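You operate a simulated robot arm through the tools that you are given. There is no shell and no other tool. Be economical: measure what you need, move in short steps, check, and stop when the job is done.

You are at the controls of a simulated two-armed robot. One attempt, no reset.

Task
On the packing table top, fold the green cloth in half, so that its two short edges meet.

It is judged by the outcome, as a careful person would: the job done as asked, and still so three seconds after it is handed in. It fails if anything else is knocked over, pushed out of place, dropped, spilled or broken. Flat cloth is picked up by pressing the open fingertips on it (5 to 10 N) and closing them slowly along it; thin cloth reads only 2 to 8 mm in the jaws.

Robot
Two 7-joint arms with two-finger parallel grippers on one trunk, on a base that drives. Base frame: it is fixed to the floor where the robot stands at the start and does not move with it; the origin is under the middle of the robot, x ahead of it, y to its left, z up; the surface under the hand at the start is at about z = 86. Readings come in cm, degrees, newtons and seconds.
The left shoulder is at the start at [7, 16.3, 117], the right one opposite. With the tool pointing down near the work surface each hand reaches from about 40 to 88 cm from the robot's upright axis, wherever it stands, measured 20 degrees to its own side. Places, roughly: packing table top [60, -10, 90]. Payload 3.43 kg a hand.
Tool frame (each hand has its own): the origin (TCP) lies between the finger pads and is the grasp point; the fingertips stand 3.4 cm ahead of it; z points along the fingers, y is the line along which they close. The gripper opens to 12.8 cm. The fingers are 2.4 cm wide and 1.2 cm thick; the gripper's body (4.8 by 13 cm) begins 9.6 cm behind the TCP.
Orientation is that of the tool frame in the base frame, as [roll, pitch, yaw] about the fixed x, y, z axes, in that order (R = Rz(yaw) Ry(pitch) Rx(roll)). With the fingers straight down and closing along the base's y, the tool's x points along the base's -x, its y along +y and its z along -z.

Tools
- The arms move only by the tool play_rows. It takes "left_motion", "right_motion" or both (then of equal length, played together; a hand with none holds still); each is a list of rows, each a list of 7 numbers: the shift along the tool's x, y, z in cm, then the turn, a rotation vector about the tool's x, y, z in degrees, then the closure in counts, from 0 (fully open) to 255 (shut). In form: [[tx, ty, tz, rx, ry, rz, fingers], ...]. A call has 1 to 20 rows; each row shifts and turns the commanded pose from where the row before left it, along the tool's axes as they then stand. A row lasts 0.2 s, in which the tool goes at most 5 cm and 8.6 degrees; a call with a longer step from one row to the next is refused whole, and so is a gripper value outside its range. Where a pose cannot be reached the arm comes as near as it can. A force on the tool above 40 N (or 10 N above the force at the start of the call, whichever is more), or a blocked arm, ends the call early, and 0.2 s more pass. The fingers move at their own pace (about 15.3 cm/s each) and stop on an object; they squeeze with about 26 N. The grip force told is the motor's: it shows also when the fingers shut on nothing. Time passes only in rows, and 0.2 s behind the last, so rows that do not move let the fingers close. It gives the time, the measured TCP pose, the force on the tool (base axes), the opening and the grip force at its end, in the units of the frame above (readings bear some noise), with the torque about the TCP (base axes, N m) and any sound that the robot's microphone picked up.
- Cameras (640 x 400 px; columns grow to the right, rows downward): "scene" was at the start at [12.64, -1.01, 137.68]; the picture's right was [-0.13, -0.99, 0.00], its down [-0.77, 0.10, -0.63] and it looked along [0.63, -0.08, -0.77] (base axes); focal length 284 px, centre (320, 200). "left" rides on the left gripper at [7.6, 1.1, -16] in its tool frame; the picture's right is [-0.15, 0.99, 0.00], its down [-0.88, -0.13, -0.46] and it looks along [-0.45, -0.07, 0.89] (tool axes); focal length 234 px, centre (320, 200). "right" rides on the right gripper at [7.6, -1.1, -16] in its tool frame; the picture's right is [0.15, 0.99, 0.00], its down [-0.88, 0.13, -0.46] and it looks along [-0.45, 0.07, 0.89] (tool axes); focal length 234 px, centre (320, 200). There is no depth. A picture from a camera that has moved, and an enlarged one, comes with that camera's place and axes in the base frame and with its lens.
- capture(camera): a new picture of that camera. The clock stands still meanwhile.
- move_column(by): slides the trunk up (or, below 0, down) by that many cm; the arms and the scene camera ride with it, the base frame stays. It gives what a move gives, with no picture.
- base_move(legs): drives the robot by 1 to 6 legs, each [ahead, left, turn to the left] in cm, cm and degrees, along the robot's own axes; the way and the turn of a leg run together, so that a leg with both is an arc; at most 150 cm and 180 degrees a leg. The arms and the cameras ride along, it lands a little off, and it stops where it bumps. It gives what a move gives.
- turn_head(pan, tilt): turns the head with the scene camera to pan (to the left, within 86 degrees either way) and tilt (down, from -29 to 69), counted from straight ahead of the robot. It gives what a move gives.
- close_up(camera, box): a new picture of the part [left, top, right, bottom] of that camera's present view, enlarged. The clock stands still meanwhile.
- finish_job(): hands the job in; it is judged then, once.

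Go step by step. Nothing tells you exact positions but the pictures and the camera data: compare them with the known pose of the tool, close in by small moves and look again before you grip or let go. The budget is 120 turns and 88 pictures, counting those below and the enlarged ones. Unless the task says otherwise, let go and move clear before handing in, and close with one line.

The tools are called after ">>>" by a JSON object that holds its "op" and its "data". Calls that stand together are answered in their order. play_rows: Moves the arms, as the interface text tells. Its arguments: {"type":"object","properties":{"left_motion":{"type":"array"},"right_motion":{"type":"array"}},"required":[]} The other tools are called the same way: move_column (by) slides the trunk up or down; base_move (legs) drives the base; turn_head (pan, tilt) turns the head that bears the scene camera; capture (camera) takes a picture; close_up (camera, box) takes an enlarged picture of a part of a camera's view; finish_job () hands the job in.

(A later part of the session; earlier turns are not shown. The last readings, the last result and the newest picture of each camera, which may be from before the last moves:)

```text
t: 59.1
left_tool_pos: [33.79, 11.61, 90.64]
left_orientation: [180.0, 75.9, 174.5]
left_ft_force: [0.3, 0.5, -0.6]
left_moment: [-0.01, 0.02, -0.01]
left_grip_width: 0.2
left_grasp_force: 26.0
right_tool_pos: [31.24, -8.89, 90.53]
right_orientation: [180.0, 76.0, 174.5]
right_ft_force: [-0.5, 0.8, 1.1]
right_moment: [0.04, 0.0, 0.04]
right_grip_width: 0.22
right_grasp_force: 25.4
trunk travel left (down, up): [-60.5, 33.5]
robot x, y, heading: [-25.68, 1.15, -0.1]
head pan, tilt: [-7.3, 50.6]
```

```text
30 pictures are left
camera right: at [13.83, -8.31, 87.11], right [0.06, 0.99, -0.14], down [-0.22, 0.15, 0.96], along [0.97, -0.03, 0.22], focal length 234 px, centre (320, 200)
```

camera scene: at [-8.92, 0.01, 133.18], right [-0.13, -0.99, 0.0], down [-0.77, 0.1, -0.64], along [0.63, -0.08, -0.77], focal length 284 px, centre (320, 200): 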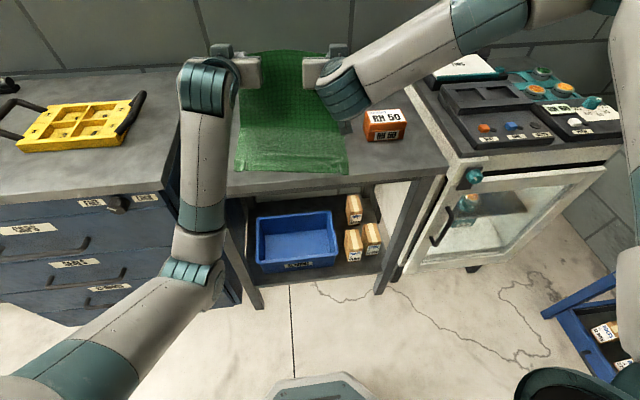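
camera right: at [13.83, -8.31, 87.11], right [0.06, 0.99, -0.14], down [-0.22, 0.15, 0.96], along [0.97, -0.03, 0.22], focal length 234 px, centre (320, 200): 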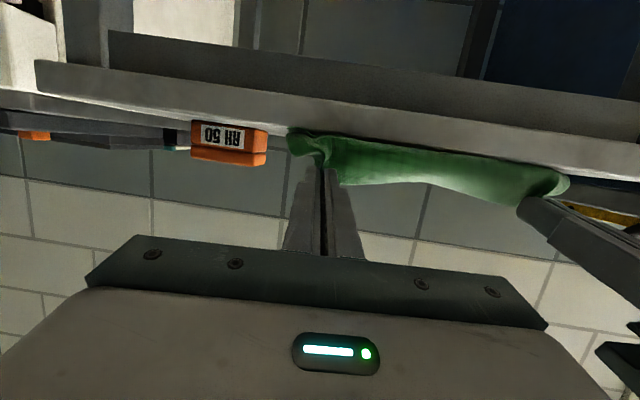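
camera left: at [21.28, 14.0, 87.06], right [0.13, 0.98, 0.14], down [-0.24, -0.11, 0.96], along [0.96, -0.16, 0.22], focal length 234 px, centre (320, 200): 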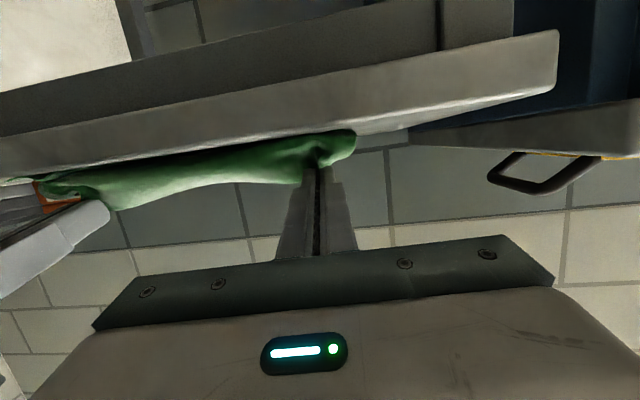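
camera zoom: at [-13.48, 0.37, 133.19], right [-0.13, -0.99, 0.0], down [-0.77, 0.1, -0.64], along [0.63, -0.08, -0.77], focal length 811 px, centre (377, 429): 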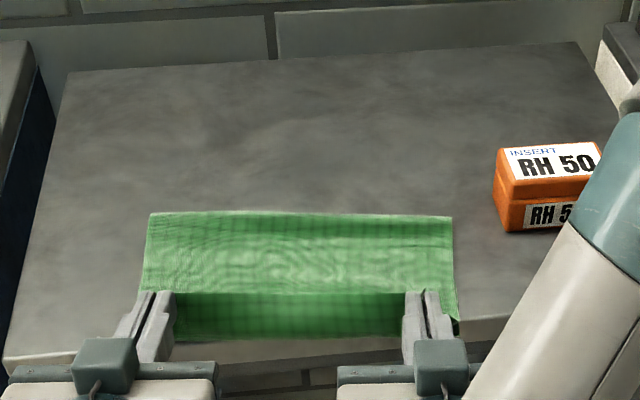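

Dragging just slid the cloth slightly, and the belly stays because the clamp direction (76°) still points the sheet down and toward me. I need the fingers fully level with the arms further out. First I'll lift the sheet up and forward again and re-measure.

>>> {"op": "play_rows", "data": {"left_motion": [[-1.44, 0, 1.083, 0, 0, 0, 255], [-1.44, 0, 1.083, 0, 0, 0, 255], [-1.44, 0, 1.083, 0, 0, 0, 255], [-1.44, 0, 1.083, 0, 0, 0, 255], [-1.44, 0, 1.083, 0, 0, 0, 255], [-1.44, 0, 1.083, 0, 0, 0, 255], [-1.44, 0, 1.083, 0, 0, 0, 255], [-1.44, 0, 1.083, 0, 0, 0, 255], [-1.3, 0, 1.5, 0, 0, 0, 255], [-1.1, 0, 1.8, 0, 0, 0, 255], [-0.8, 0, 1.8, 0, 0, 0, 255], [-0.8, 0, 1.8, 0, 0, 0, 255], [-0.5, 0, 1.8, 0, 0, 0, 255], [0, 0, 0, 0, 0, 0, 255]], "right_motion": [[-1.44, 0, 1.083, 0, 0, 0, 255], [-1.44, 0, 1.083, 0, 0, 0, 255], [-1.44, 0, 1.083, 0, 0, 0, 255], [-1.44, 0, 1.083, 0, 0, 0, 255], [-1.44, 0, 1.083, 0, 0, 0, 255], [-1.44, 0, 1.083, 0, 0, 0, 255], [-1.44, 0, 1.083, 0, 0, 0, 255], [-1.44, 0, 1.083, 0, 0, 0, 255], [-1.3, 0, 1.5, 0, 0, 0, 255], [-1.1, 0, 1.8, 0, 0, 0, 255], [-0.8, 0, 1.8, 0, 0, 0, 255], [-0.8, 0, 1.8, 0, 0, 0, 255], [-0.5, 0, 1.8, 0, 0, 0, 255], [0, 0, 0, 0, 0, 0, 255]]}}

>>> {"op": "close_up", "data": {"camera": "scene", "box": [200, 30, 400, 170]}}

```text
t: 62.1
left_tool_pos: [54.51, 9.53, 101.92]
left_orientation: [-179.9, 76.0, 174.6]
left_ft_force: [-0.1, 0.2, 0.0]
left_moment: [-0.01, 0.0, 0.0]
left_grip_width: 0.2
left_grasp_force: 26.1
right_tool_pos: [51.9, -10.96, 101.93]
right_orientation: [179.9, 76.1, 174.6]
right_ft_force: [-0.4, 0.0, -0.1]
right_moment: [-0.02, 0.0, 0.02]
right_grip_width: 0.19
right_grasp_force: 26.2
trunk travel left (down, up): [-60.5, 33.5]
robot x, y, heading: [-25.63, 1.68, -0.2]
head pan, tilt: [-7.3, 50.6]
```

```text
2.86 times, centred on (300, 100) of scene
camera zoom: at [-13.38, 0.38, 133.19], right [-0.13, -0.99, 0.0], down [-0.77, 0.1, -0.64], along [0.63, -0.08, -0.77], focal length 811 px, centre (377, 486)
```

zoom: 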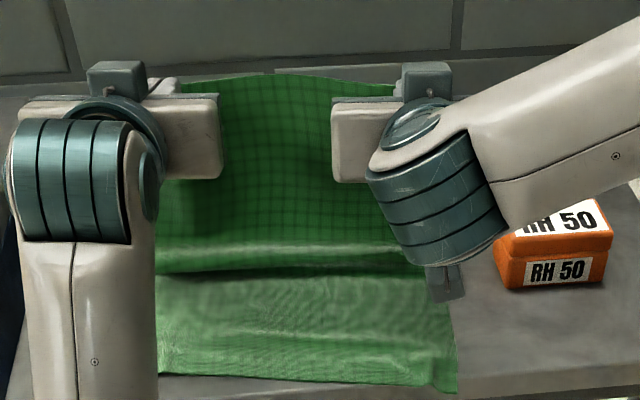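

The cloth has turned a little and its near right corner now overhangs the table front slightly. I'll drive forward, untilt, and pull the held edge ahead to bring the cloth back onto the table and square it.

>>> {"op": "base_move", "data": {"legs": [[13, 0, 0]]}}

>>> {"op": "play_rows", "data": {"left_motion": [[0, 0, 0, 0, 8, 0, 255], [0, 0, 0, 0, 8, 0, 255], [0, 0, 0, 0, 8, 0, 255], [0, 0, 0, 0, 8, 0, 255], [0, 0, 0, 0, 8, 0, 255], [0, 0, 0, 0, 6, 0, 255], [0, 0, 0, 0, 0, 0, 255]], "right_motion": [[0, 0, 0, 0, 8, 0, 255], [0, 0, 0, 0, 8, 0, 255], [0, 0, 0, 0, 8, 0, 255], [0, 0, 0, 0, 8, 0, 255], [0, 0, 0, 0, 8, 0, 255], [0, 0, 0, 0, 6, 0, 255], [0, 0, 0, 0, 0, 0, 255]]}}

>>> {"op": "capture", "data": {"camera": "scene"}}

```text
t: 63.4
left_tool_pos: [67.47, 9.65, 101.99]
left_orientation: [-180.0, 75.9, 174.7]
left_ft_force: [0.1, -0.7, -1.3]
left_moment: [0.03, -0.01, 0.03]
left_grip_width: 0.19
left_grasp_force: 26.6
right_tool_pos: [64.73, -10.98, 101.89]
right_orientation: [180.0, 76.0, 174.4]
right_ft_force: [0.5, -0.7, -0.2]
right_moment: [-0.03, 0.0, 0.01]
right_grip_width: 0.2
right_grasp_force: 25.5
trunk travel left (down, up): [-60.5, 33.5]
robot x, y, heading: [-13.02, 1.52, -0.1]
head pan, tilt: [-7.3, 50.6]
```

```text
t: 65.0
left_tool_pos: [67.52, 9.59, 101.98]
left_orientation: [-180.0, 30.0, 174.6]
left_ft_force: [0.3, -0.1, 0.0]
left_moment: [-0.03, 0.0, 0.02]
left_grip_width: 0.21
left_grasp_force: 26.2
right_tool_pos: [64.66, -10.85, 101.9]
right_orientation: [180.0, 29.9, 174.4]
right_ft_force: [-0.4, 0.6, -0.3]
right_moment: [-0.03, -0.04, -0.02]
right_grip_width: 0.22
right_grasp_force: 25.8
trunk travel left (down, up): [-60.5, 33.5]
robot x, y, heading: [-13.12, 1.08, 0.2]
head pan, tilt: [-7.3, 50.6]
```

```text
28 pictures are left
camera scene: at [-0.49, 0.36, 133.18], right [-0.13, -0.99, 0.0], down [-0.77, 0.1, -0.64], along [0.63, -0.08, -0.77], focal length 284 px, centre (320, 200)
```

scene: 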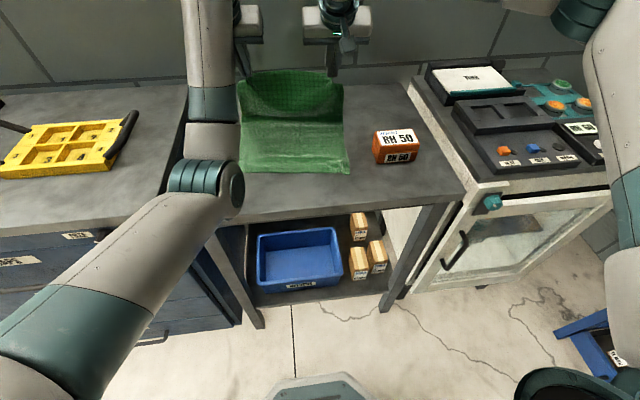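

Pulling forward slid the whole cloth easily: the near edge is now at about (49, 12.8) and (45.3, −12.3), well on the table. Next I'll back the base 10 cm and tilt the hands to nearly level while high.

>>> {"op": "base_move", "data": {"legs": [[-10, 0, 0]]}}

>>> {"op": "play_rows", "data": {"left_motion": [[0, 0, 0, 0, -7.5, 0, 255], [0, 0, 0, 0, -7.5, 0, 255], [0, 0, 0, 0, -7.5, 0, 255], [0, 0, 0, 0, -7.5, 0, 255], [0, 0, 0, 0, -7.5, 0, 255], [0, 0, 0, 0, -7.5, 0, 255], [0, 0, 0, 0, -7.5, 0, 255], [0, 0, 0, 0, -7.5, 0, 255], [0, 0, 0, 0, 0, 0, 255]], "right_motion": [[0, 0, 0, 0, -7.5, 0, 255], [0, 0, 0, 0, -7.5, 0, 255], [0, 0, 0, 0, -7.5, 0, 255], [0, 0, 0, 0, -7.5, 0, 255], [0, 0, 0, 0, -7.5, 0, 255], [0, 0, 0, 0, -7.5, 0, 255], [0, 0, 0, 0, -7.5, 0, 255], [0, 0, 0, 0, -7.5, 0, 255], [0, 0, 0, 0, 0, 0, 255]]}}

>>> {"op": "capture", "data": {"camera": "scene"}}

```text
t: 66.2
left_tool_pos: [57.34, 9.58, 101.9]
left_orientation: [-180.0, 30.0, 174.5]
left_ft_force: [0.1, 1.1, -0.1]
left_moment: [0.04, -0.04, 0.01]
left_grip_width: 0.19
left_grasp_force: 26.2
right_tool_pos: [54.85, -10.91, 101.88]
right_orientation: [179.9, 29.9, 174.5]
right_ft_force: [0.1, 0.6, 0.1]
right_moment: [-0.01, 0.03, 0.05]
right_grip_width: 0.21
right_grasp_force: 26.1
trunk travel left (down, up): [-60.5, 33.5]
robot x, y, heading: [-23.35, 1.41, 0.1]
head pan, tilt: [-7.3, 50.6]
```

```text
t: 68.2
left_tool_pos: [57.46, 9.6, 101.96]
left_orientation: [-22.9, 89.9, -28.5]
left_ft_force: [-1.2, -0.2, 0.8]
left_moment: [0.03, -0.02, 0.01]
left_grip_width: 0.19
left_grasp_force: 26.2
right_tool_pos: [54.4, -9.05, 103.13]
right_orientation: [-177.4, 89.6, 176.1]
right_ft_force: [-0.5, 0.2, 0.5]
right_moment: [0.0, 0.03, 0.0]
right_grip_width: 0.19
right_grasp_force: 26.0
right hand out of reach, approached as far as the arm can: row 8
trunk travel left (down, up): [-60.5, 33.5]
robot x, y, heading: [-22.95, 1.37, 0.2]
head pan, tilt: [-7.3, 50.6]
```

```text
27 pictures are left
camera scene: at [-10.49, 0.38, 133.2], right [-0.13, -0.99, 0.0], down [-0.77, 0.1, -0.64], along [0.63, -0.08, -0.77], focal length 284 px, centre (320, 200)
```

scene: 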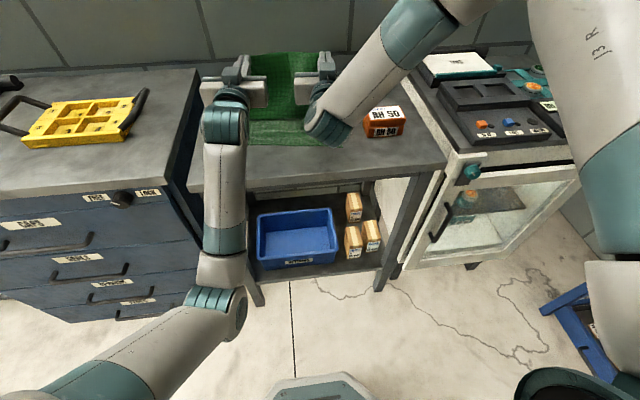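

Both hands are now level, with the right one slightly off in y and z. I'll come down in an arc about the fold line, ending with the fingertips over the near edge and correcting the right hand on the way.

>>> {"op": "play_rows", "data": {"left_motion": [[0.4, 0, -1.2, 0, 0, 0, 255], [0.4, 0, -1.2, 0, 0, 0, 255], [0.6, 0, -1, 0, 0, 0, 255], [0.7, 0, -1, 0, 0, 0, 255], [0.8, 0, -1, 0, 0, 0, 255], [0.9, 0, -1, 0, 0, 0, 255], [1.1, 0, -1, 0, 0, 0, 255], [1.3, 0, -1, 0, 0, 0, 255], [1.3, 0, -0.8, 0, 0, 0, 255], [1.3, 0, -0.7, 0, 0, 0, 255], [1.5, 0, -0.5, 0, 0, 0, 255], [1.5, 0, -0.5, 0, 0, 0, 255], [1.0, 0, -0.3, 0, 0, 0, 255], [0, 0, 0, 0, 0, 0, 255]], "right_motion": [[0.5, -0.1, -1.2, 0, 0, 0, 255], [0.5, -0.2, -1.2, 0, 0, 0, 255], [0.7, -0.2, -1, 0, 0, 0, 255], [0.8, -0.2, -1, 0, 0, 0, 255], [0.9, -0.2, -1, 0, 0, 0, 255], [1.0, -0.2, -1, 0, 0, 0, 255], [1.2, -0.2, -1, 0, 0, 0, 255], [1.4, -0.2, -1, 0, 0, 0, 255], [1.4, -0.2, -0.8, 0, 0, 0, 255], [1.4, -0.1, -0.7, 0, 0, 0, 255], [1.6, 0, -0.5, 0, 0, 0, 255], [1.6, 0, -0.5, 0, 0, 0, 255], [1.0, 0, -0.3, 0, 0, 0, 255], [0, 0, 0, 0, 0, 0, 255]]}}

>>> {"op": "close_up", "data": {"camera": "scene", "box": [200, 30, 400, 170]}}

```text
t: 71.2
left_tool_pos: [46.41, 10.77, 89.14]
left_orientation: [142.5, 89.9, 136.9]
left_ft_force: [0.0, -0.3, 0.3]
left_moment: [0.02, -0.01, -0.01]
left_grip_width: 0.18
left_grasp_force: 26.0
right_tool_pos: [41.89, -4.95, 91.89]
right_orientation: [176.2, 89.8, 170.3]
right_ft_force: [-0.8, 0.2, -0.8]
right_moment: [-0.02, 0.0, -0.01]
right_grip_width: 0.2
right_grasp_force: 25.9
right hand out of reach, approached as far as the arm can: row 1, 3, 5, 6, 7, 8, 9, 10, 11, 12, 13
trunk travel left (down, up): [-60.5, 33.5]
robot x, y, heading: [-23.06, 1.73, -0.0]
head pan, tilt: [-7.3, 50.6]
```

```text
2.86 times, centred on (300, 100) of scene
camera zoom: at [-10.39, 0.35, 133.18], right [-0.13, -0.99, 0.0], down [-0.77, 0.1, -0.63], along [0.63, -0.08, -0.77], focal length 811 px, centre (377, 486)
```

zoom: 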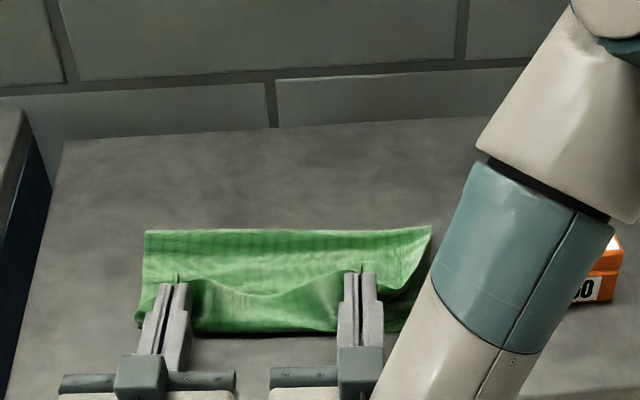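

The right arm ran out of reach at 90° and drifted inward and high. I'll ease its tilt back to about 76° and bring it to its proper place.

>>> {"op": "play_rows", "data": {"right_motion": [[0, 0, 0, 0, 7, 0, 255], [0, -0.7, 0, 0, 7, 0, 255], [0, -0.8, 0, 0, 0, 0, 255], [0.2, -0.8, 0.2, 0, 0, 0, 255], [0.2, -0.8, 0.2, 0, 0, 0, 255], [0.2, -0.8, 0.2, 0, 0, 0, 255], [0.2, -0.7, 0.2, 0, 0, 0, 255], [0, 0, 0, 0, 0, 0, 255]]}}

>>> {"op": "close_up", "data": {"camera": "scene", "box": [200, 30, 400, 170]}}

```text
t: 73.0
left_tool_pos: [46.38, 10.81, 89.15]
left_orientation: [138.5, 89.9, 133.1]
left_ft_force: [-0.8, -0.7, -0.3]
left_moment: [0.0, 0.02, 0.01]
left_grip_width: 0.17
left_grasp_force: 26.1
right_tool_pos: [41.92, -9.56, 90.87]
right_orientation: [-180.0, 75.9, 174.6]
right_ft_force: [-0.2, 0.9, -0.5]
right_moment: [-0.01, 0.03, 0.02]
right_grip_width: 0.22
right_grasp_force: 25.7
trunk travel left (down, up): [-60.5, 33.5]
robot x, y, heading: [-23.28, 1.55, 0.2]
head pan, tilt: [-7.3, 50.6]
```

```text
2.86 times, centred on (300, 100) of scene
camera zoom: at [-10.39, 0.39, 133.18], right [-0.13, -0.99, 0.0], down [-0.77, 0.1, -0.64], along [0.63, -0.08, -0.77], focal length 811 px, centre (377, 486)
```

zoom: 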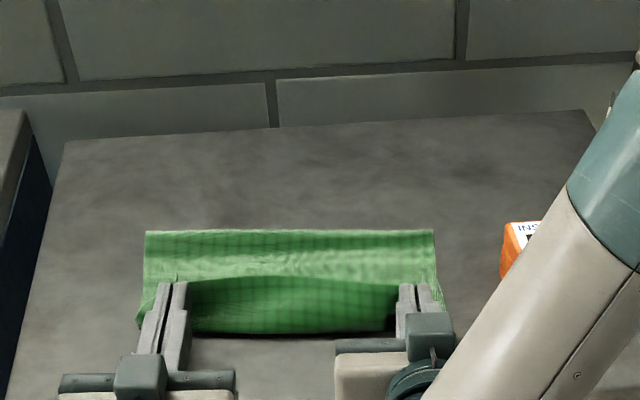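

The right hand is back in place. The fold line is at x≈64/60 and both hands are over the near edge. I'll lower fully, open, and withdraw straight back to see how the edge settles.

>>> {"op": "play_rows", "data": {"left_motion": [[0.4, 0, 0, 0, 0, 0, 255], [0.4, 0, 0, 0, 0, 0, 255], [0.3, 0, -0.5, 0, 0, 0, 255], [0, 0, -1, 0, 0, 0, 255], [0, 0, -1, 0, 0, 0, 255], [0, 0, -0.5, 0, 0, 0, 225], [0, 0, -1, 0, 0, 0, 200], [0, 0, -3, 0, 0, 0, 190], [0, 0, -3, 0, 0, 0, 190], [0, 0, -3, 0, 0, 0, 190], [0, 0, 0, 0, 0, 0, 190]], "right_motion": [[0.8, 0, 0.2, 0, 0, 0, 255], [0.8, 0, 0.2, 0, 0, 0, 255], [0.6, 0, -0.3, 0, 0, 0, 255], [0.2, 0, -1, 0, 0, 0, 255], [0.2, 0, -1, 0, 0, 0, 255], [0.1, 0, -0.5, 0, 0, 0, 225], [0.2, 0, -1, 0, 0, 0, 200], [0, 0, -3, 0, 0, 0, 190], [0, 0, -3, 0, 0, 0, 190], [0, 0, -3, 0, 0, 0, 190], [0, 0, 0, 0, 0, 0, 190]]}}

>>> {"op": "close_up", "data": {"camera": "scene", "box": [200, 30, 400, 170]}}

```text
t: 75.4
left_tool_pos: [33.43, 11.72, 87.98]
left_orientation: [169.7, 90.0, 164.2]
left_ft_force: [0.2, -1.1, -0.5]
left_moment: [-0.04, -0.04, 0.02]
left_grip_width: 3.27
left_grasp_force: 0.2
right_tool_pos: [29.71, -8.39, 91.21]
right_orientation: [180.0, 75.6, 174.3]
right_ft_force: [0.0, -1.1, 0.5]
right_moment: [0.01, 0.0, 0.01]
right_grip_width: 3.27
right_grasp_force: 0.1
trunk travel left (down, up): [-60.5, 33.5]
robot x, y, heading: [-22.82, 0.56, 0.1]
head pan, tilt: [-7.3, 50.6]
```

```text
2.86 times, centred on (300, 100) of scene
camera zoom: at [-10.21, 0.17, 133.16], right [-0.13, -0.99, 0.0], down [-0.77, 0.1, -0.63], along [0.63, -0.08, -0.77], focal length 811 px, centre (377, 486)
```

zoom: 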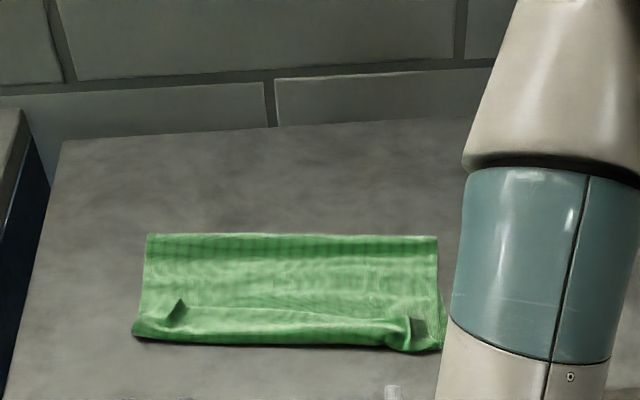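

It's released, with a small rolled flap along the near edge. I'll raise the trunk clear and look closer.

>>> {"op": "move_column", "data": {"by": 14}}

>>> {"op": "turn_head", "data": {"pan": -3, "tilt": 50}}

>>> {"op": "close_up", "data": {"camera": "scene", "box": [230, 70, 400, 190]}}

```text
t: 77.0
left_tool_pos: [33.3, 11.86, 102.03]
left_orientation: [-174.4, 89.9, -179.6]
left_ft_force: [-0.3, 0.3, 0.1]
left_moment: [0.04, 0.04, -0.01]
left_grip_width: 3.27
left_grasp_force: 0.0
right_tool_pos: [29.48, -8.2, 105.21]
right_orientation: [-179.8, 75.7, 174.5]
right_ft_force: [1.1, -0.4, -0.1]
right_moment: [-0.01, 0.01, 0.01]
right_grip_width: 3.26
right_grasp_force: 0.0
trunk travel left (down, up): [-74.5, 19.5]
robot x, y, heading: [-23.14, 1.12, 0.1]
head pan, tilt: [-7.3, 50.6]
```

```text
t: 77.7
left_tool_pos: [33.43, 11.88, 102.1]
left_orientation: [9.0, 90.0, 3.6]
left_ft_force: [0.4, -1.0, -0.3]
left_moment: [0.01, 0.0, -0.01]
left_grip_width: 3.23
left_grasp_force: 0.1
right_tool_pos: [29.54, -8.24, 105.11]
right_orientation: [-179.9, 75.7, 174.5]
right_ft_force: [0.7, 0.2, 0.4]
right_moment: [0.01, 0.0, -0.01]
right_grip_width: 3.26
right_grasp_force: 0.1
trunk travel left (down, up): [-74.5, 19.5]
robot x, y, heading: [-23.11, 1.15, -0.0]
head pan, tilt: [-3.0, 50.0]
```

```text
3.33 times, centred on (315, 130) of scene
camera zoom: at [-10.28, 0.93, 147.26], right [-0.05, -1.0, 0.0], down [-0.77, 0.04, -0.64], along [0.64, -0.03, -0.77], focal length 946 px, centre (337, 433)
```

zoom: 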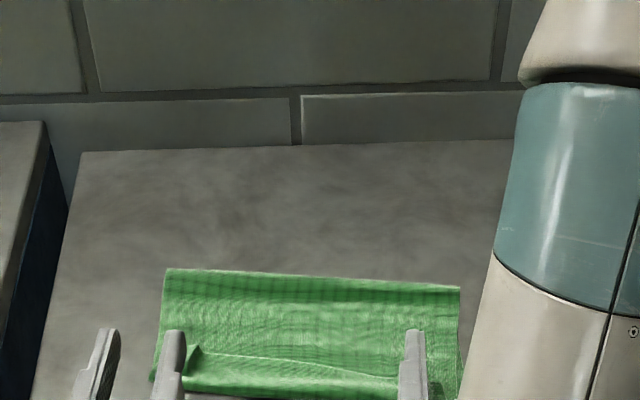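

The hands block the view, so I'll rotate both back to pointing down and look with the scene and wrist cameras.

>>> {"op": "play_rows", "data": {"left_motion": [[0, 0, 0, 0, 7.5, 0, 190], [0, 0, 0, 0, 7.5, 0, 190], [0, 0, 0, 0, 7.5, 0, 190], [0, 0, 0, 0, 7.5, 0, 190], [0, 0, 0, 0, 7.5, 0, 190], [0, 0, 0, 0, 7.5, 0, 190], [0, 0, 0, 0, 7.5, 0, 190], [0, 0, 0, 0, 7.5, 0, 190], [0, 0, 0, 0, 7.5, 0, 190], [0, 0, 0, 0, 7.5, 0, 190], [0, 0, 0, 0, 7.5, 0, 190], [0, 0, 0, 0, 7.5, 0, 190], [0, 0, 0, 0, 0, 0, 190]], "right_motion": [[0, 0, 0, 0, 6.3, 0, 190], [0, 0, 0, 0, 6.3, 0, 190], [0, 0, 0, 0, 6.3, 0, 190], [0, 0, 0, 0, 6.3, 0, 190], [0, 0, 0, 0, 6.3, 0, 190], [0, 0, 0, 0, 6.3, 0, 190], [0, 0, 0, 0, 6.3, 0, 190], [0, 0, 0, 0, 6.3, 0, 190], [0, 0, 0, 0, 6.3, 0, 190], [0, 0, 0, 0, 6.3, 0, 190], [0, 0, 0, 0, 6.3, 0, 190], [0, 0, 0, 0, 6.3, 0, 190], [0, 0, 0, 0, 0, 0, 190]]}}

>>> {"op": "close_up", "data": {"camera": "scene", "box": [230, 110, 400, 230]}}

```text
t: 78.9
left_tool_pos: [33.23, 17.23, 99.35]
left_orientation: [166.8, 50.7, 165.8]
left_ft_force: [-0.1, -0.3, -0.3]
left_moment: [0.01, 0.0, -0.01]
left_grip_width: 3.27
left_grasp_force: 0.1
right_tool_pos: [29.55, -8.29, 105.14]
right_orientation: [-180.0, 45.0, 174.4]
right_ft_force: [0.9, -0.4, 0.4]
right_moment: [-0.03, -0.01, 0.02]
right_grip_width: 3.26
right_grasp_force: 0.0
trunk travel left (down, up): [-74.5, 19.5]
robot x, y, heading: [-22.92, 1.13, -0.1]
head pan, tilt: [-3.0, 50.0]
stopped in row 6 (left hand): the arm was blocked; the commanded pose is now the measured one
```

```text
3.33 times, centred on (315, 170) of scene
camera zoom: at [-10.17, 0.86, 147.24], right [-0.05, -1.0, 0.0], down [-0.77, 0.04, -0.64], along [0.64, -0.03, -0.77], focal length 946 px, centre (337, 300)
```

zoom: 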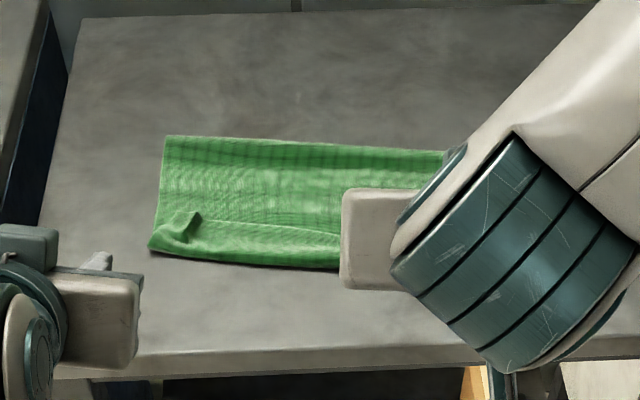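

>>> {"op": "play_rows", "data": {"left_motion": [[-1, 0.5, 0, 0, 6, 0, 190], [-1, 0.5, 0, 0, 6, 0, 190], [-1, 0.5, 0, 0, 6, 0, 190], [-1, 0.5, 0, 0, 6, 0, 190], [-1, 0.5, 0, 0, 6, 0, 190], [-1, 0.5, 0, 0, 6, 0, 190], [0, 0.5, 0, 0, 6, 0, 190], [0, 0.5, 0, 0, 6, 0, 190], [0, 0, 0, 0, 0, 0, 190]], "right_motion": [[-1, -0.5, 0, 0, 6, 0, 190], [-1, -0.5, 0, 0, 6, 0, 190], [-1, -0.5, 0, 0, 6, 0, 190], [-1, -0.5, 0, 0, 6, 0, 190], [-1, -0.5, 0, 0, 6, 0, 190], [-1, -0.5, 0, 0, 6, 0, 190], [0, -0.5, 0, 0, 6, 0, 190], [0, -0.5, 0, 0, 3, 0, 190], [0, 0, 0, 0, 0, 0, 190]]}}

>>> {"op": "capture", "data": {"camera": "scene"}}

```text
t: 79.8
left_tool_pos: [35.91, 26.48, 100.18]
left_orientation: [159.1, 32.0, 169.2]
left_ft_force: [-0.1, 0.6, 0.4]
left_moment: [0.01, 0.01, 0.02]
left_grip_width: 3.27
left_grasp_force: 0.0
left hand out of reach, approached as far as the arm can: row 3, 4
right_tool_pos: [31.75, -9.75, 106.98]
right_orientation: [180.0, 27.6, 174.4]
right_ft_force: [0.5, -0.5, -1.0]
right_moment: [0.02, 0.01, -0.01]
right_grip_width: 3.26
right_grasp_force: 0.1
trunk travel left (down, up): [-74.5, 19.5]
robot x, y, heading: [-22.79, 1.61, 0.1]
head pan, tilt: [-3.0, 50.0]
stopped in row 4 (left hand): the arm was blocked; the commanded pose is now the measured one
```

```text
21 pictures are left
camera scene: at [-10.17, 0.99, 147.24], right [-0.05, -1.0, 0.0], down [-0.77, 0.04, -0.64], along [0.64, -0.03, -0.77], focal length 284 px, centre (320, 200)
```

scene: 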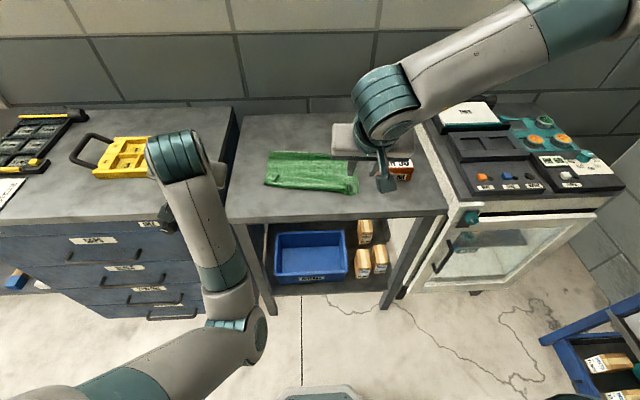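

The left arm is in an awkward low-elbow posture. I'll move it forward and up, away from its limits, and finish straightening both hands.

>>> {"op": "play_rows", "data": {"left_motion": [[-1.8, -0.5, 0.3, 0, 0, 0, 190], [-1.8, -0.5, 0.3, 0, 0, 0, 190], [-1.8, -0.5, 0.3, 0, 0, 0, 190], [-1.8, -0.5, 0.3, 0, 0, 0, 190], [-1.8, -0.5, 0.3, 0, 0, 0, 190], [-1.8, -0.5, 0.3, 0, 0, 0, 190], [0, 0, 0, 0, 5, 0, 190], [0, 0, 0, 0, 5, 0, 190], [0, 0, 0, 0, 5, 0, 190], [0, 0, 0, 0, 5, 0, 190], [0, 0, 0, 0, 5, 0, 190]], "right_motion": [[-1, -1, 0, 0, 5, 0, 190], [-1, -1, 0, 0, 5, 0, 190], [-1, -1, 0, 0, 5, 0, 190], [0, -1, 0, 0, 5, 0, 190], [0, -1, 0, 0, 5, 0, 190], [0, -1, 0, 0, 2.5, 0, 190], [0, 0, 0, 0, 0, 0, 190], [0, 0, 0, 0, 0, 0, 190], [0, 0, 0, 0, 0, 0, 190], [0, 0, 0, 0, 0, 0, 190], [0, 0, 0, 0, 0, 0, 190]]}}

>>> {"op": "close_up", "data": {"camera": "scene", "box": [230, 120, 400, 220]}}

```text
t: 82.2
left_tool_pos: [47.62, 25.23, 102.69]
left_orientation: [160.6, 8.5, 178.9]
left_ft_force: [-0.4, 0.8, -0.3]
left_moment: [0.05, 0.02, -0.05]
left_grip_width: 3.22
left_grasp_force: 0.1
left hand out of reach, approached as far as the arm can: row 10, 11
right_tool_pos: [33.91, -16.26, 108.24]
right_orientation: [179.9, 0.1, 174.6]
right_ft_force: [1.6, 0.4, 0.1]
right_moment: [0.0, 0.02, -0.01]
right_grip_width: 3.29
right_grasp_force: 0.1
trunk travel left (down, up): [-74.5, 19.5]
robot x, y, heading: [-22.64, 1.33, -0.0]
head pan, tilt: [-3.0, 50.0]
```

```text
3.76 times, centred on (315, 170) of scene
camera zoom: at [-10.2, 0.82, 147.25], right [-0.05, -1.0, 0.0], down [-0.77, 0.04, -0.64], along [0.64, -0.03, -0.77], focal length 1068 px, centre (339, 313)
```

zoom: 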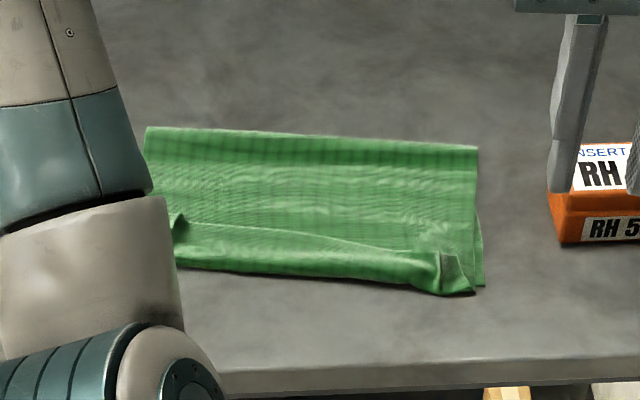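

The cloth is folded, but a flap about 4 cm wide along the far edge is turned back on top of itself. A pinch whose closing line runs across the edge should send the sheet forward out of the fingertips when tilted, which avoids this curl. I'll turn both hands 90° above that flap.

>>> {"op": "play_rows", "data": {"left_motion": [[-0.6, -4, 0, -4.8, 2.1, 0, 190], [-0.6, -4, 0, -4.8, 2.1, 0, 190], [-0.6, -4, 0, -4.8, 2.1, 0, 190], [-0.6, -4, 0, -4.8, 2.1, 0, 190], [0, 0, 0, 0, 0, 8.2, 190], [0, 0, 0, 0, 0, 8.2, 190], [0, 0, 0, 0, 0, 8.2, 190], [0, 0, 0, 0, 0, 8.2, 190], [0, 0, 0, 0, 0, 8.2, 190], [0, 0, 0, 0, 0, 8.2, 190], [0, 0, 0, 0, 0, 8.2, 190], [0, 0, 0, 0, 0, 8.2, 190], [0, 0, 0, 0, 0, 8.2, 190], [0, 0, 0, 0, 0, 8.2, 190], [0, 0, 0, 0, 0, 8.2, 190], [0, 0, 0, 0, 0, 8.2, 190], [0, 0, 0, 0, 0, 0, 190]], "right_motion": [[-2.8, 2.2, 1.25, 0, 0, 0, 190], [-2.8, 2.2, 1.25, 0, 0, 0, 190], [-2.8, 2.2, 1.25, 0, 0, 0, 190], [-2.8, 2.2, 1.25, 0, 0, 0, 190], [0, 0, 0, 0, 0, -7.8, 190], [0, 0, 0, 0, 0, -7.8, 190], [0, 0, 0, 0, 0, -7.8, 190], [0, 0, 0, 0, 0, -7.8, 190], [0, 0, 0, 0, 0, -7.8, 190], [0, 0, 0, 0, 0, -7.8, 190], [0, 0, 0, 0, 0, -7.8, 190], [0, 0, 0, 0, 0, -7.8, 190], [0, 0, 0, 0, 0, -7.8, 190], [0, 0, 0, 0, 0, -7.8, 190], [0, 0, 0, 0, 0, -7.8, 190], [0, 0, 0, 0, 0, 0, 190], [0, 0, 0, 0, 0, 0, 190]]}}

>>> {"op": "capture", "data": {"camera": "left"}}

>>> {"op": "capture", "data": {"camera": "right"}}

```text
t: 83.1
left_tool_pos: [50.68, 12.14, 96.78]
left_orientation: [146.2, 1.9, -178.0]
left_ft_force: [1.2, 0.3, -0.2]
left_moment: [0.02, -0.01, 0.0]
left_grip_width: 3.26
left_grasp_force: 0.1
left hand out of reach, approached as far as the arm can: row 1
right_tool_pos: [43.68, -10.59, 103.3]
right_orientation: [-178.8, -1.0, 174.4]
right_ft_force: [-2.6, -9.2, -2.8]
right_moment: [0.93, -0.28, -0.12]
right_grip_width: 3.26
right_grasp_force: 0.1
trunk travel left (down, up): [-74.5, 19.5]
robot x, y, heading: [-23.09, 1.38, 0.2]
head pan, tilt: [-3.0, 50.0]
stopped in row 4 (right hand): the force on the tool passed its limit at 133 N (the readings are from after the stop); the commanded pose is now the measured one
```

```text
19 pictures are left
camera left: at [42.93, 3.89, 110.36], right [0.1, 0.83, 0.56], down [0.88, -0.33, 0.34], along [0.46, 0.46, -0.76], focal length 234 px, centre (320, 200)
```

left: 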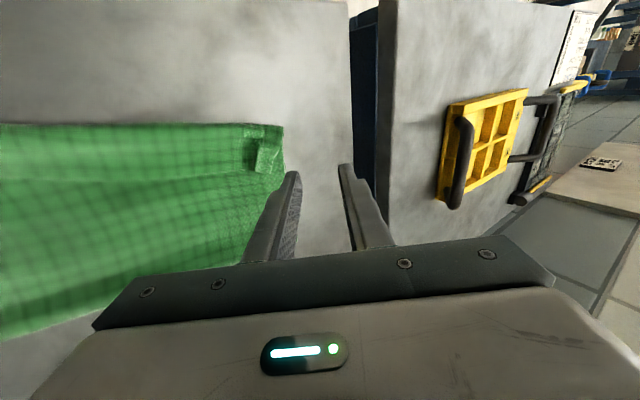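

```text
18 pictures are left
camera right: at [36.54, -10.59, 119.48], right [-0.05, 1.0, -0.02], down [0.9, 0.05, 0.44], along [0.44, 0.0, -0.9], focal length 234 px, centre (320, 200)
```

right: 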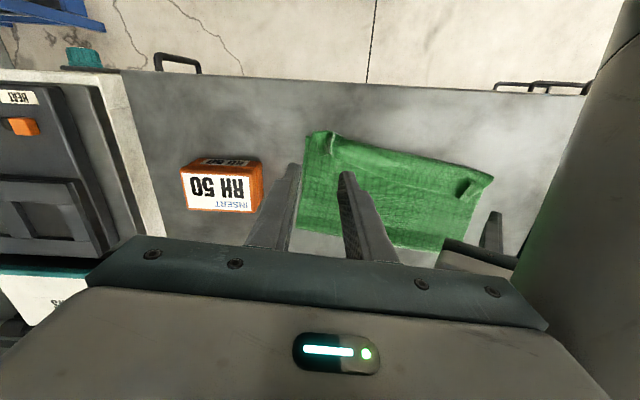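

The left hand rolled the wrong way and bumped the right hand. The box and cloth are undisturbed. I'll separate them and straighten the left.

>>> {"op": "play_rows", "data": {"right_motion": [[0, -2, -0.5, 0, 0, 0, 190], [0, -2, -0.5, 0, 0, 0, 190], [0, 0, 0, 0, 0, 0, 190], [0, 0, 0, 0, 0, 0, 190], [0, 0, 0, 0, 0, 0, 190], [0, 0, 0, 0, 0, 0, 190], [0, 0, 0, 0, 0, 0, 190]], "left_motion": [[0, 0.5, -1, 0, 0, 0, 190], [0, 0.5, -1, 5, 0, 0, 190], [0, 0.5, -1, 7, 0, 0, 190], [0, 0.5, -1, 7, 0, 0, 190], [0, 0, 0, 7, 0, 0, 190], [0, 0, 0, 7, 0, 0, 190], [0, 0, 0, 0, 0, 0, 190]]}}

>>> {"op": "capture", "data": {"camera": "scene"}}

```text
t: 84.7
left_tool_pos: [52.61, 12.08, 100.19]
left_orientation: [179.2, 1.9, -178.1]
left_ft_force: [-0.1, 0.4, -1.0]
left_moment: [0.02, -0.01, -0.01]
left_grip_width: 3.26
left_grasp_force: 0.1
left hand out of reach, approached as far as the arm can: row 2, 3, 4, 6
right_tool_pos: [43.37, -14.55, 104.49]
right_orientation: [-178.9, -0.8, 174.5]
right_ft_force: [0.2, -1.2, 0.1]
right_moment: [0.02, 0.02, 0.01]
right_grip_width: 3.25
right_grasp_force: 0.2
trunk travel left (down, up): [-74.5, 19.5]
robot x, y, heading: [-22.95, 1.07, 0.4]
head pan, tilt: [-3.0, 50.0]
```

```text
17 pictures are left
camera scene: at [-10.25, 0.87, 147.25], right [-0.05, -1.0, 0.0], down [-0.77, 0.04, -0.64], along [0.64, -0.03, -0.77], focal length 284 px, centre (320, 200)
```

scene: 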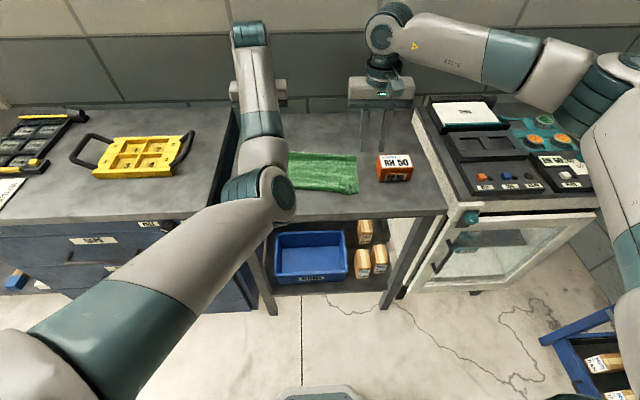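

I need to check the box and the cloth closely.

>>> {"op": "close_up", "data": {"camera": "scene", "box": [270, 120, 430, 220]}}

```text
4.00 times, centred on (350, 170) of scene
camera zoom: at [-10.25, 0.87, 147.25], right [-0.05, -1.0, 0.0], down [-0.77, 0.04, -0.64], along [0.64, -0.03, -0.77], focal length 1135 px, centre (200, 320)
```

zoom: 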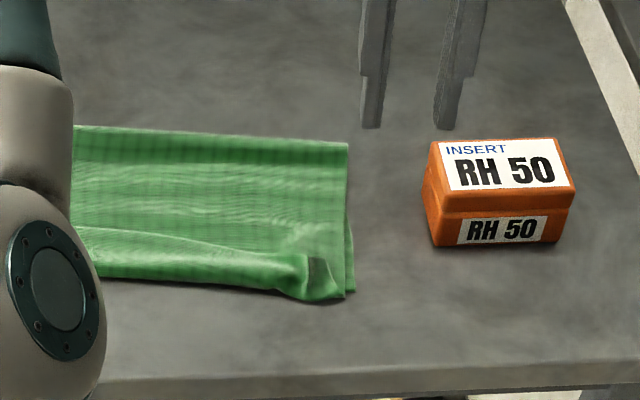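

The box and cloth are fine. The left arm is in a bad elbow posture, so I'll raise the trunk for clearance and swing that hand up and outward to recover it.

>>> {"op": "move_column", "data": {"by": 12}}

>>> {"op": "play_rows", "data": {"left_motion": [[0, 2, -1, 0, 0, 0, 190], [0, 2, -1, 0, 0, 0, 190], [0.5, 2, -1, 0, 0, 0, 190], [0.5, 2, -1, 0, 0, 0, 190], [1, 2, -1, 0, 0, 0, 190], [1, 2, -1, 0, 0, 0, 190], [1, 2, -1, 0, 0, 0, 190], [1, 2, -1, 0, 0, 0, 190], [1, 1, 0, 0, 0, 0, 190], [1, 1, 0, 0, 0, 0, 190], [0, 0, 0, 0, 0, 0, 190]]}}

>>> {"op": "capture", "data": {"camera": "scene"}}

```text
t: 86.2
left_tool_pos: [52.67, 12.21, 112.08]
left_orientation: [179.2, 2.0, -178.1]
left_ft_force: [-0.7, -0.3, -0.1]
left_moment: [-0.02, 0.01, 0.02]
left_grip_width: 3.29
left_grasp_force: 0.1
right_tool_pos: [43.47, -14.31, 116.67]
right_orientation: [-178.9, -0.9, 174.5]
right_ft_force: [0.4, -0.4, -0.5]
right_moment: [0.01, -0.02, 0.0]
right_grip_width: 3.23
right_grasp_force: 0.1
trunk travel left (down, up): [-86.5, 7.5]
robot x, y, heading: [-23.15, 1.34, -0.1]
head pan, tilt: [-3.0, 50.0]
```

```text
t: 88.6
left_tool_pos: [47.4, 30.94, 119.39]
left_orientation: [179.2, 2.0, -178.0]
left_ft_force: [0.2, -0.2, -0.2]
left_moment: [-0.02, -0.01, 0.0]
left_grip_width: 3.26
left_grasp_force: 0.0
left hand out of reach, approached as far as the arm can: row 2, 3, 4, 5, 6, 8, 10
right_tool_pos: [43.35, -14.4, 116.62]
right_orientation: [-178.9, -0.9, 174.5]
right_ft_force: [-0.5, -0.4, 0.1]
right_moment: [0.02, -0.01, 0.0]
right_grip_width: 3.27
right_grasp_force: 0.1
trunk travel left (down, up): [-86.5, 7.5]
robot x, y, heading: [-23.01, 1.29, 0.1]
head pan, tilt: [-3.0, 50.0]
```

```text
15 pictures are left
camera scene: at [-10.25, 0.93, 159.26], right [-0.05, -1.0, 0.0], down [-0.77, 0.04, -0.64], along [0.64, -0.03, -0.77], focal length 284 px, centre (320, 200)
```

scene: 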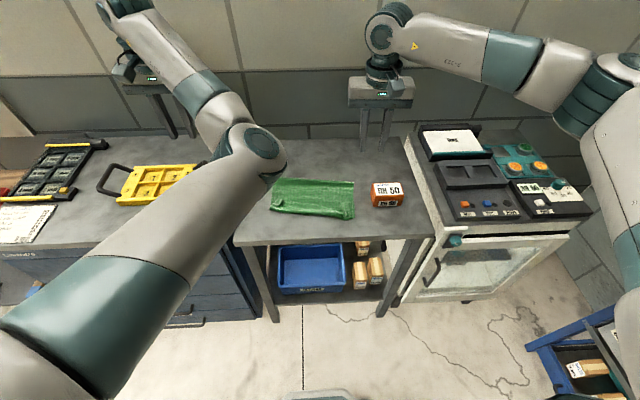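

The left arm reaches poses, but awkwardly. I'll try the 90° turn of both hands here, safely apart and high.

>>> {"op": "play_rows", "data": {"left_motion": [[0, 0, 0, 0, 0, 8.4, 190], [0, 0, 0, 0, 0, 8.4, 190], [0, 0, 0, 0, 0, 8.4, 190], [0, 0, 0, 0, 0, 8.4, 190], [0, 0, 0, 0, 0, 8.4, 190], [0, 0, 0, 0, 0, 8.4, 190], [0, 0, 0, 0, 0, 8.4, 190], [0, 0, 0, 0, 0, 8.4, 190], [0, 0, 0, 0, 0, 8.4, 190], [0, 0, 0, 0, 0, 8.4, 190], [0, 0, 0, 0, 0, 8.4, 190], [0, 0, 0, 0, 0, 8.4, 190], [0, 0, 0, 0, 0, 0, 190]], "right_motion": [[0, 0, 0, 0, 0, -7.8, 190], [0, 0, 0, 0, 0, -7.8, 190], [0, 0, 0, 0, 0, -7.8, 190], [0, 0, 0, 0, 0, -7.8, 190], [0, 0, 0, 0, 0, -7.8, 190], [0, 0, 0, 0, 0, -7.8, 190], [0, 0, 0, 0, 0, -7.8, 190], [0, 0, 0, 0, 0, -7.8, 190], [0, 0, 0, 0, 0, -7.8, 190], [0, 0, 0, 0, 0, -7.8, 190], [0, 0, 0, 0, 0, -7.8, 190], [0, 0, 0, 0, 0, 0, 190], [0, 0, 0, 0, 0, 0, 190]]}}

```text
t: 91.4
left_tool_pos: [47.28, 30.94, 119.19]
left_orientation: [178.2, -1.2, 81.1]
left_ft_force: [-0.5, 0.5, -0.5]
left_moment: [0.01, -0.05, -0.02]
left_grip_width: 3.24
left_grasp_force: 0.1
right_tool_pos: [43.48, -14.48, 116.67]
right_orientation: [-180.0, -1.4, -130.8]
right_ft_force: [-0.6, -0.6, -0.8]
right_moment: [0.04, 0.02, -0.05]
right_grip_width: 3.27
right_grasp_force: 0.0
right hand out of reach, approached as far as the arm can: row 8, 9, 10, 11
trunk travel left (down, up): [-86.5, 7.5]
robot x, y, heading: [-23.25, 1.2, 0.1]
head pan, tilt: [-3.0, 50.0]
```

The left turned fine; the right must turn the other way.

>>> {"op": "play_rows", "data": {"right_motion": [[0, 0, 0, 0, 0, 8.26, 190], [0, 0, 0, 0, 0, 8.26, 190], [0, 0, 0, 0, 0, 8.26, 190], [0, 0, 0, 0, 0, 8.26, 190], [0, 0, 0, 0, 0, 8.26, 190], [0, 0, 0, 0, 0, 8.26, 190], [0, 0, 0, 0, 0, 8.26, 190], [0, 0, 0, 0, 0, 8.26, 190], [0, 0, 0, 0, 0, 8.26, 190], [0, 0, 0, 0, 0, 8.26, 190], [0, 0, 0, 0, 0, 8.26, 190], [0, 0, 0, 0, 0, 8.26, 190], [0, 0, 0, 0, 0, 8.26, 190], [0, 0, 0, 0, 0, 8.26, 190], [0, 0, 0, 0, 0, 8.26, 190], [0, 0, 0, 0, 0, 8.26, 190], [0, 0, 0, 0, 0, 8.26, 190], [0, 0, 0, 0, 0, 8.26, 190], [0, 0, 0, 0, 0, 0, 190]]}}

>>> {"op": "close_up", "data": {"camera": "scene", "box": [250, 160, 370, 240]}}

```text
t: 95.4
left_tool_pos: [47.34, 30.98, 119.48]
left_orientation: [178.3, -1.2, 81.2]
left_ft_force: [0.9, -0.1, 0.0]
left_moment: [0.04, -0.03, -0.01]
left_grip_width: 3.25
left_grasp_force: 0.2
right_tool_pos: [43.56, -14.41, 116.6]
right_orientation: [-179.2, 1.3, 80.4]
right_ft_force: [0.7, 0.0, 0.1]
right_moment: [0.03, 0.0, 0.01]
right_grip_width: 3.28
right_grasp_force: 0.1
trunk travel left (down, up): [-86.5, 7.5]
robot x, y, heading: [-23.17, 1.72, 0.2]
head pan, tilt: [-3.0, 50.0]
```

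```text
5.00 times, centred on (310, 200) of scene
camera zoom: at [-10.25, 0.94, 159.25], right [-0.05, -1.0, 0.0], down [-0.77, 0.04, -0.64], along [0.64, -0.03, -0.77], focal length 1418 px, centre (370, 200)
```

zoom: 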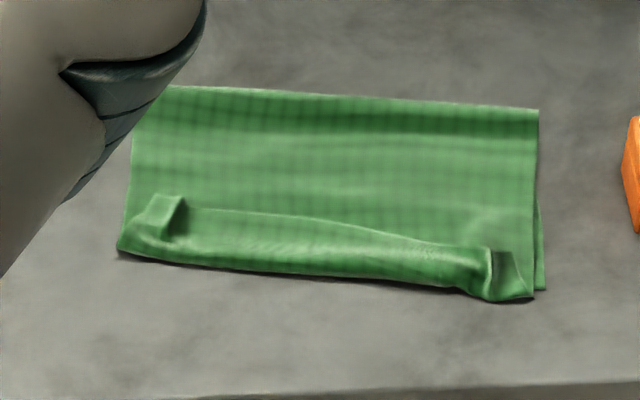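

A very clear view: the flap's free edge runs (49.8, 10) to (45.3, −9), the crease at about (46.5, 13.8) to (41.8, −8.4), nearly over the bottom edge. I'll bring both turned hands over the flap's free edge and down near it, with a 2.2 cm opening.

>>> {"op": "play_rows", "data": {"left_motion": [[-3.7, 0.66, 0, 0, 0, 0, 210], [-3.7, 0.66, 0, 0, 0, 0, 210], [-3.7, 0.66, 0, 0, 0, 0, 210], [-3.7, 0.66, 0, 0, 0, 0, 210], [-3.7, 0.66, 0, 0, 0, 0, 210], [-3.8, 0.64, 0, 0, 0, 0, 210], [0, 0, 0, 0, 0, 0, 210]], "right_motion": [[1.26, -0.14, 0, 0, 0, 0, 210], [1.26, -0.14, 0, 0, 0, 0, 210], [1.26, -0.14, 0, 0, 0, 0, 210], [1.26, -0.14, 0, 0, 0, 0, 210], [1.26, -0.14, 0, 0, 0, 0, 210], [1.28, -0.14, 0, 0, 0, 0, 210], [0, 0, 0, 0, 0, 0, 210]]}}

>>> {"op": "move_column", "data": {"by": -12}}

```text
t: 97.0
left_tool_pos: [54.45, 11.48, 117.33]
left_orientation: [178.2, -1.1, 81.2]
left_ft_force: [0.4, -0.9, 0.3]
left_moment: [-0.01, 0.0, -0.02]
left_grip_width: 2.25
left_grasp_force: 0.0
left hand out of reach, approached as far as the arm can: row 1, 2, 3, 4, 5, 6
right_tool_pos: [43.8, -6.74, 116.42]
right_orientation: [-179.3, 1.3, 80.5]
right_ft_force: [0.2, 0.6, -0.2]
right_moment: [-0.01, 0.03, -0.02]
right_grip_width: 2.25
right_grasp_force: 0.0
trunk travel left (down, up): [-86.5, 7.5]
robot x, y, heading: [-23.39, 1.17, 0.1]
head pan, tilt: [-3.0, 50.0]
```

```text
t: 98.5
left_tool_pos: [54.36, 11.47, 105.18]
left_orientation: [178.3, -1.2, 81.2]
left_ft_force: [-0.4, 0.7, -0.5]
left_moment: [0.02, 0.01, -0.01]
left_grip_width: 2.24
left_grasp_force: 0.1
right_tool_pos: [43.78, -6.76, 104.48]
right_orientation: [-179.2, 1.3, 80.5]
right_ft_force: [0.8, 0.4, 0.2]
right_moment: [-0.02, 0.0, 0.02]
right_grip_width: 2.25
right_grasp_force: 0.1
trunk travel left (down, up): [-74.5, 19.5]
robot x, y, heading: [-22.98, 1.1, 0.1]
head pan, tilt: [-3.0, 50.0]
```

The left arm stops about 7 cm too far out; relative to the body that's where it can go. I'll back the base so the left hand lands over its spot, and move the right hand to compensate.

>>> {"op": "base_move", "data": {"legs": [[-6.7, -3.0, 0]]}}

>>> {"op": "play_rows", "data": {"right_motion": [[1.05, 1.6, 0, 0, 0, 0, 210], [1.05, 1.6, 0, 0, 0, 0, 210], [1.05, 1.6, 0, 0, 0, 0, 210], [1.0, 1.6, 0, 0, 0, 0, 210], [0, 0, 2.5, 0, 0, 0, 210], [0, 0, 2.5, 0, 0, 0, 210], [0, 0, 2.5, 0, 0, 0, 210], [0, 0, 2.5, 0, 0, 0, 210], [0, 0, 0, 0, 0, 0, 210]], "left_motion": [[0, 0, 0, 0, 0, 0, 210], [0, 0, 0, 0, 0, 0, 210], [0, 0, 0, 0, 0, 0, 210], [0, 0, 0, 0, 0, 0, 210], [0, 0, 2.5, 0, 0, 0, 210], [0, 0, 2.5, 0, 0, 0, 210], [0, 0, 2.5, 0, 0, 0, 210], [0, 0, 2.5, 0, 0, 0, 210], [0, 0, 0, 0, 0, 0, 210]]}}

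>>> {"op": "capture", "data": {"camera": "scene"}}

```text
t: 99.5
left_tool_pos: [47.91, 8.47, 105.25]
left_orientation: [178.3, -1.3, 81.2]
left_ft_force: [-0.2, -0.3, 0.1]
left_moment: [0.02, 0.01, -0.03]
left_grip_width: 2.24
left_grasp_force: 0.0
right_tool_pos: [37.36, -9.73, 104.44]
right_orientation: [-179.2, 1.4, 80.5]
right_ft_force: [0.0, -0.1, -0.6]
right_moment: [0.01, 0.01, 0.02]
right_grip_width: 2.25
right_grasp_force: 0.1
trunk travel left (down, up): [-74.5, 19.5]
robot x, y, heading: [-29.36, -1.7, -0.1]
head pan, tilt: [-3.0, 50.0]
```

```text
t: 101.5
left_tool_pos: [48.21, 8.61, 95.13]
left_orientation: [178.2, -1.2, 81.2]
left_ft_force: [0.1, -0.4, -0.2]
left_moment: [0.06, 0.0, 0.04]
left_grip_width: 2.24
left_grasp_force: 0.0
right_tool_pos: [43.93, -7.0, 94.32]
right_orientation: [-179.3, 1.3, 80.5]
right_ft_force: [0.8, 0.0, 0.2]
right_moment: [0.02, -0.03, -0.02]
right_grip_width: 2.23
right_grasp_force: 0.0
trunk travel left (down, up): [-74.5, 19.5]
robot x, y, heading: [-29.21, -1.55, 0.2]
head pan, tilt: [-3.0, 50.0]
```

```text
13 pictures are left
camera scene: at [-16.9, -2.06, 147.26], right [-0.05, -1.0, 0.0], down [-0.77, 0.04, -0.64], along [0.64, -0.03, -0.77], focal length 284 px, centre (320, 200)
```

scene: 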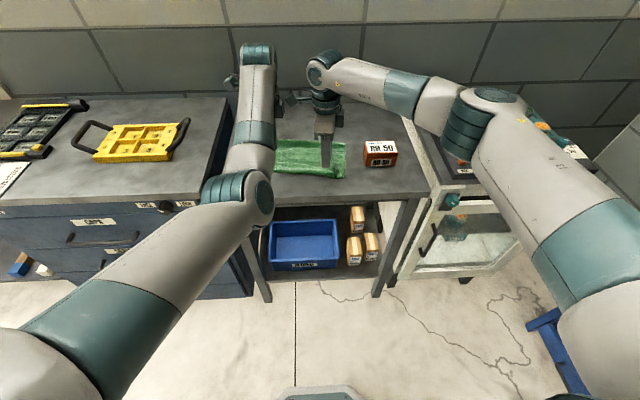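

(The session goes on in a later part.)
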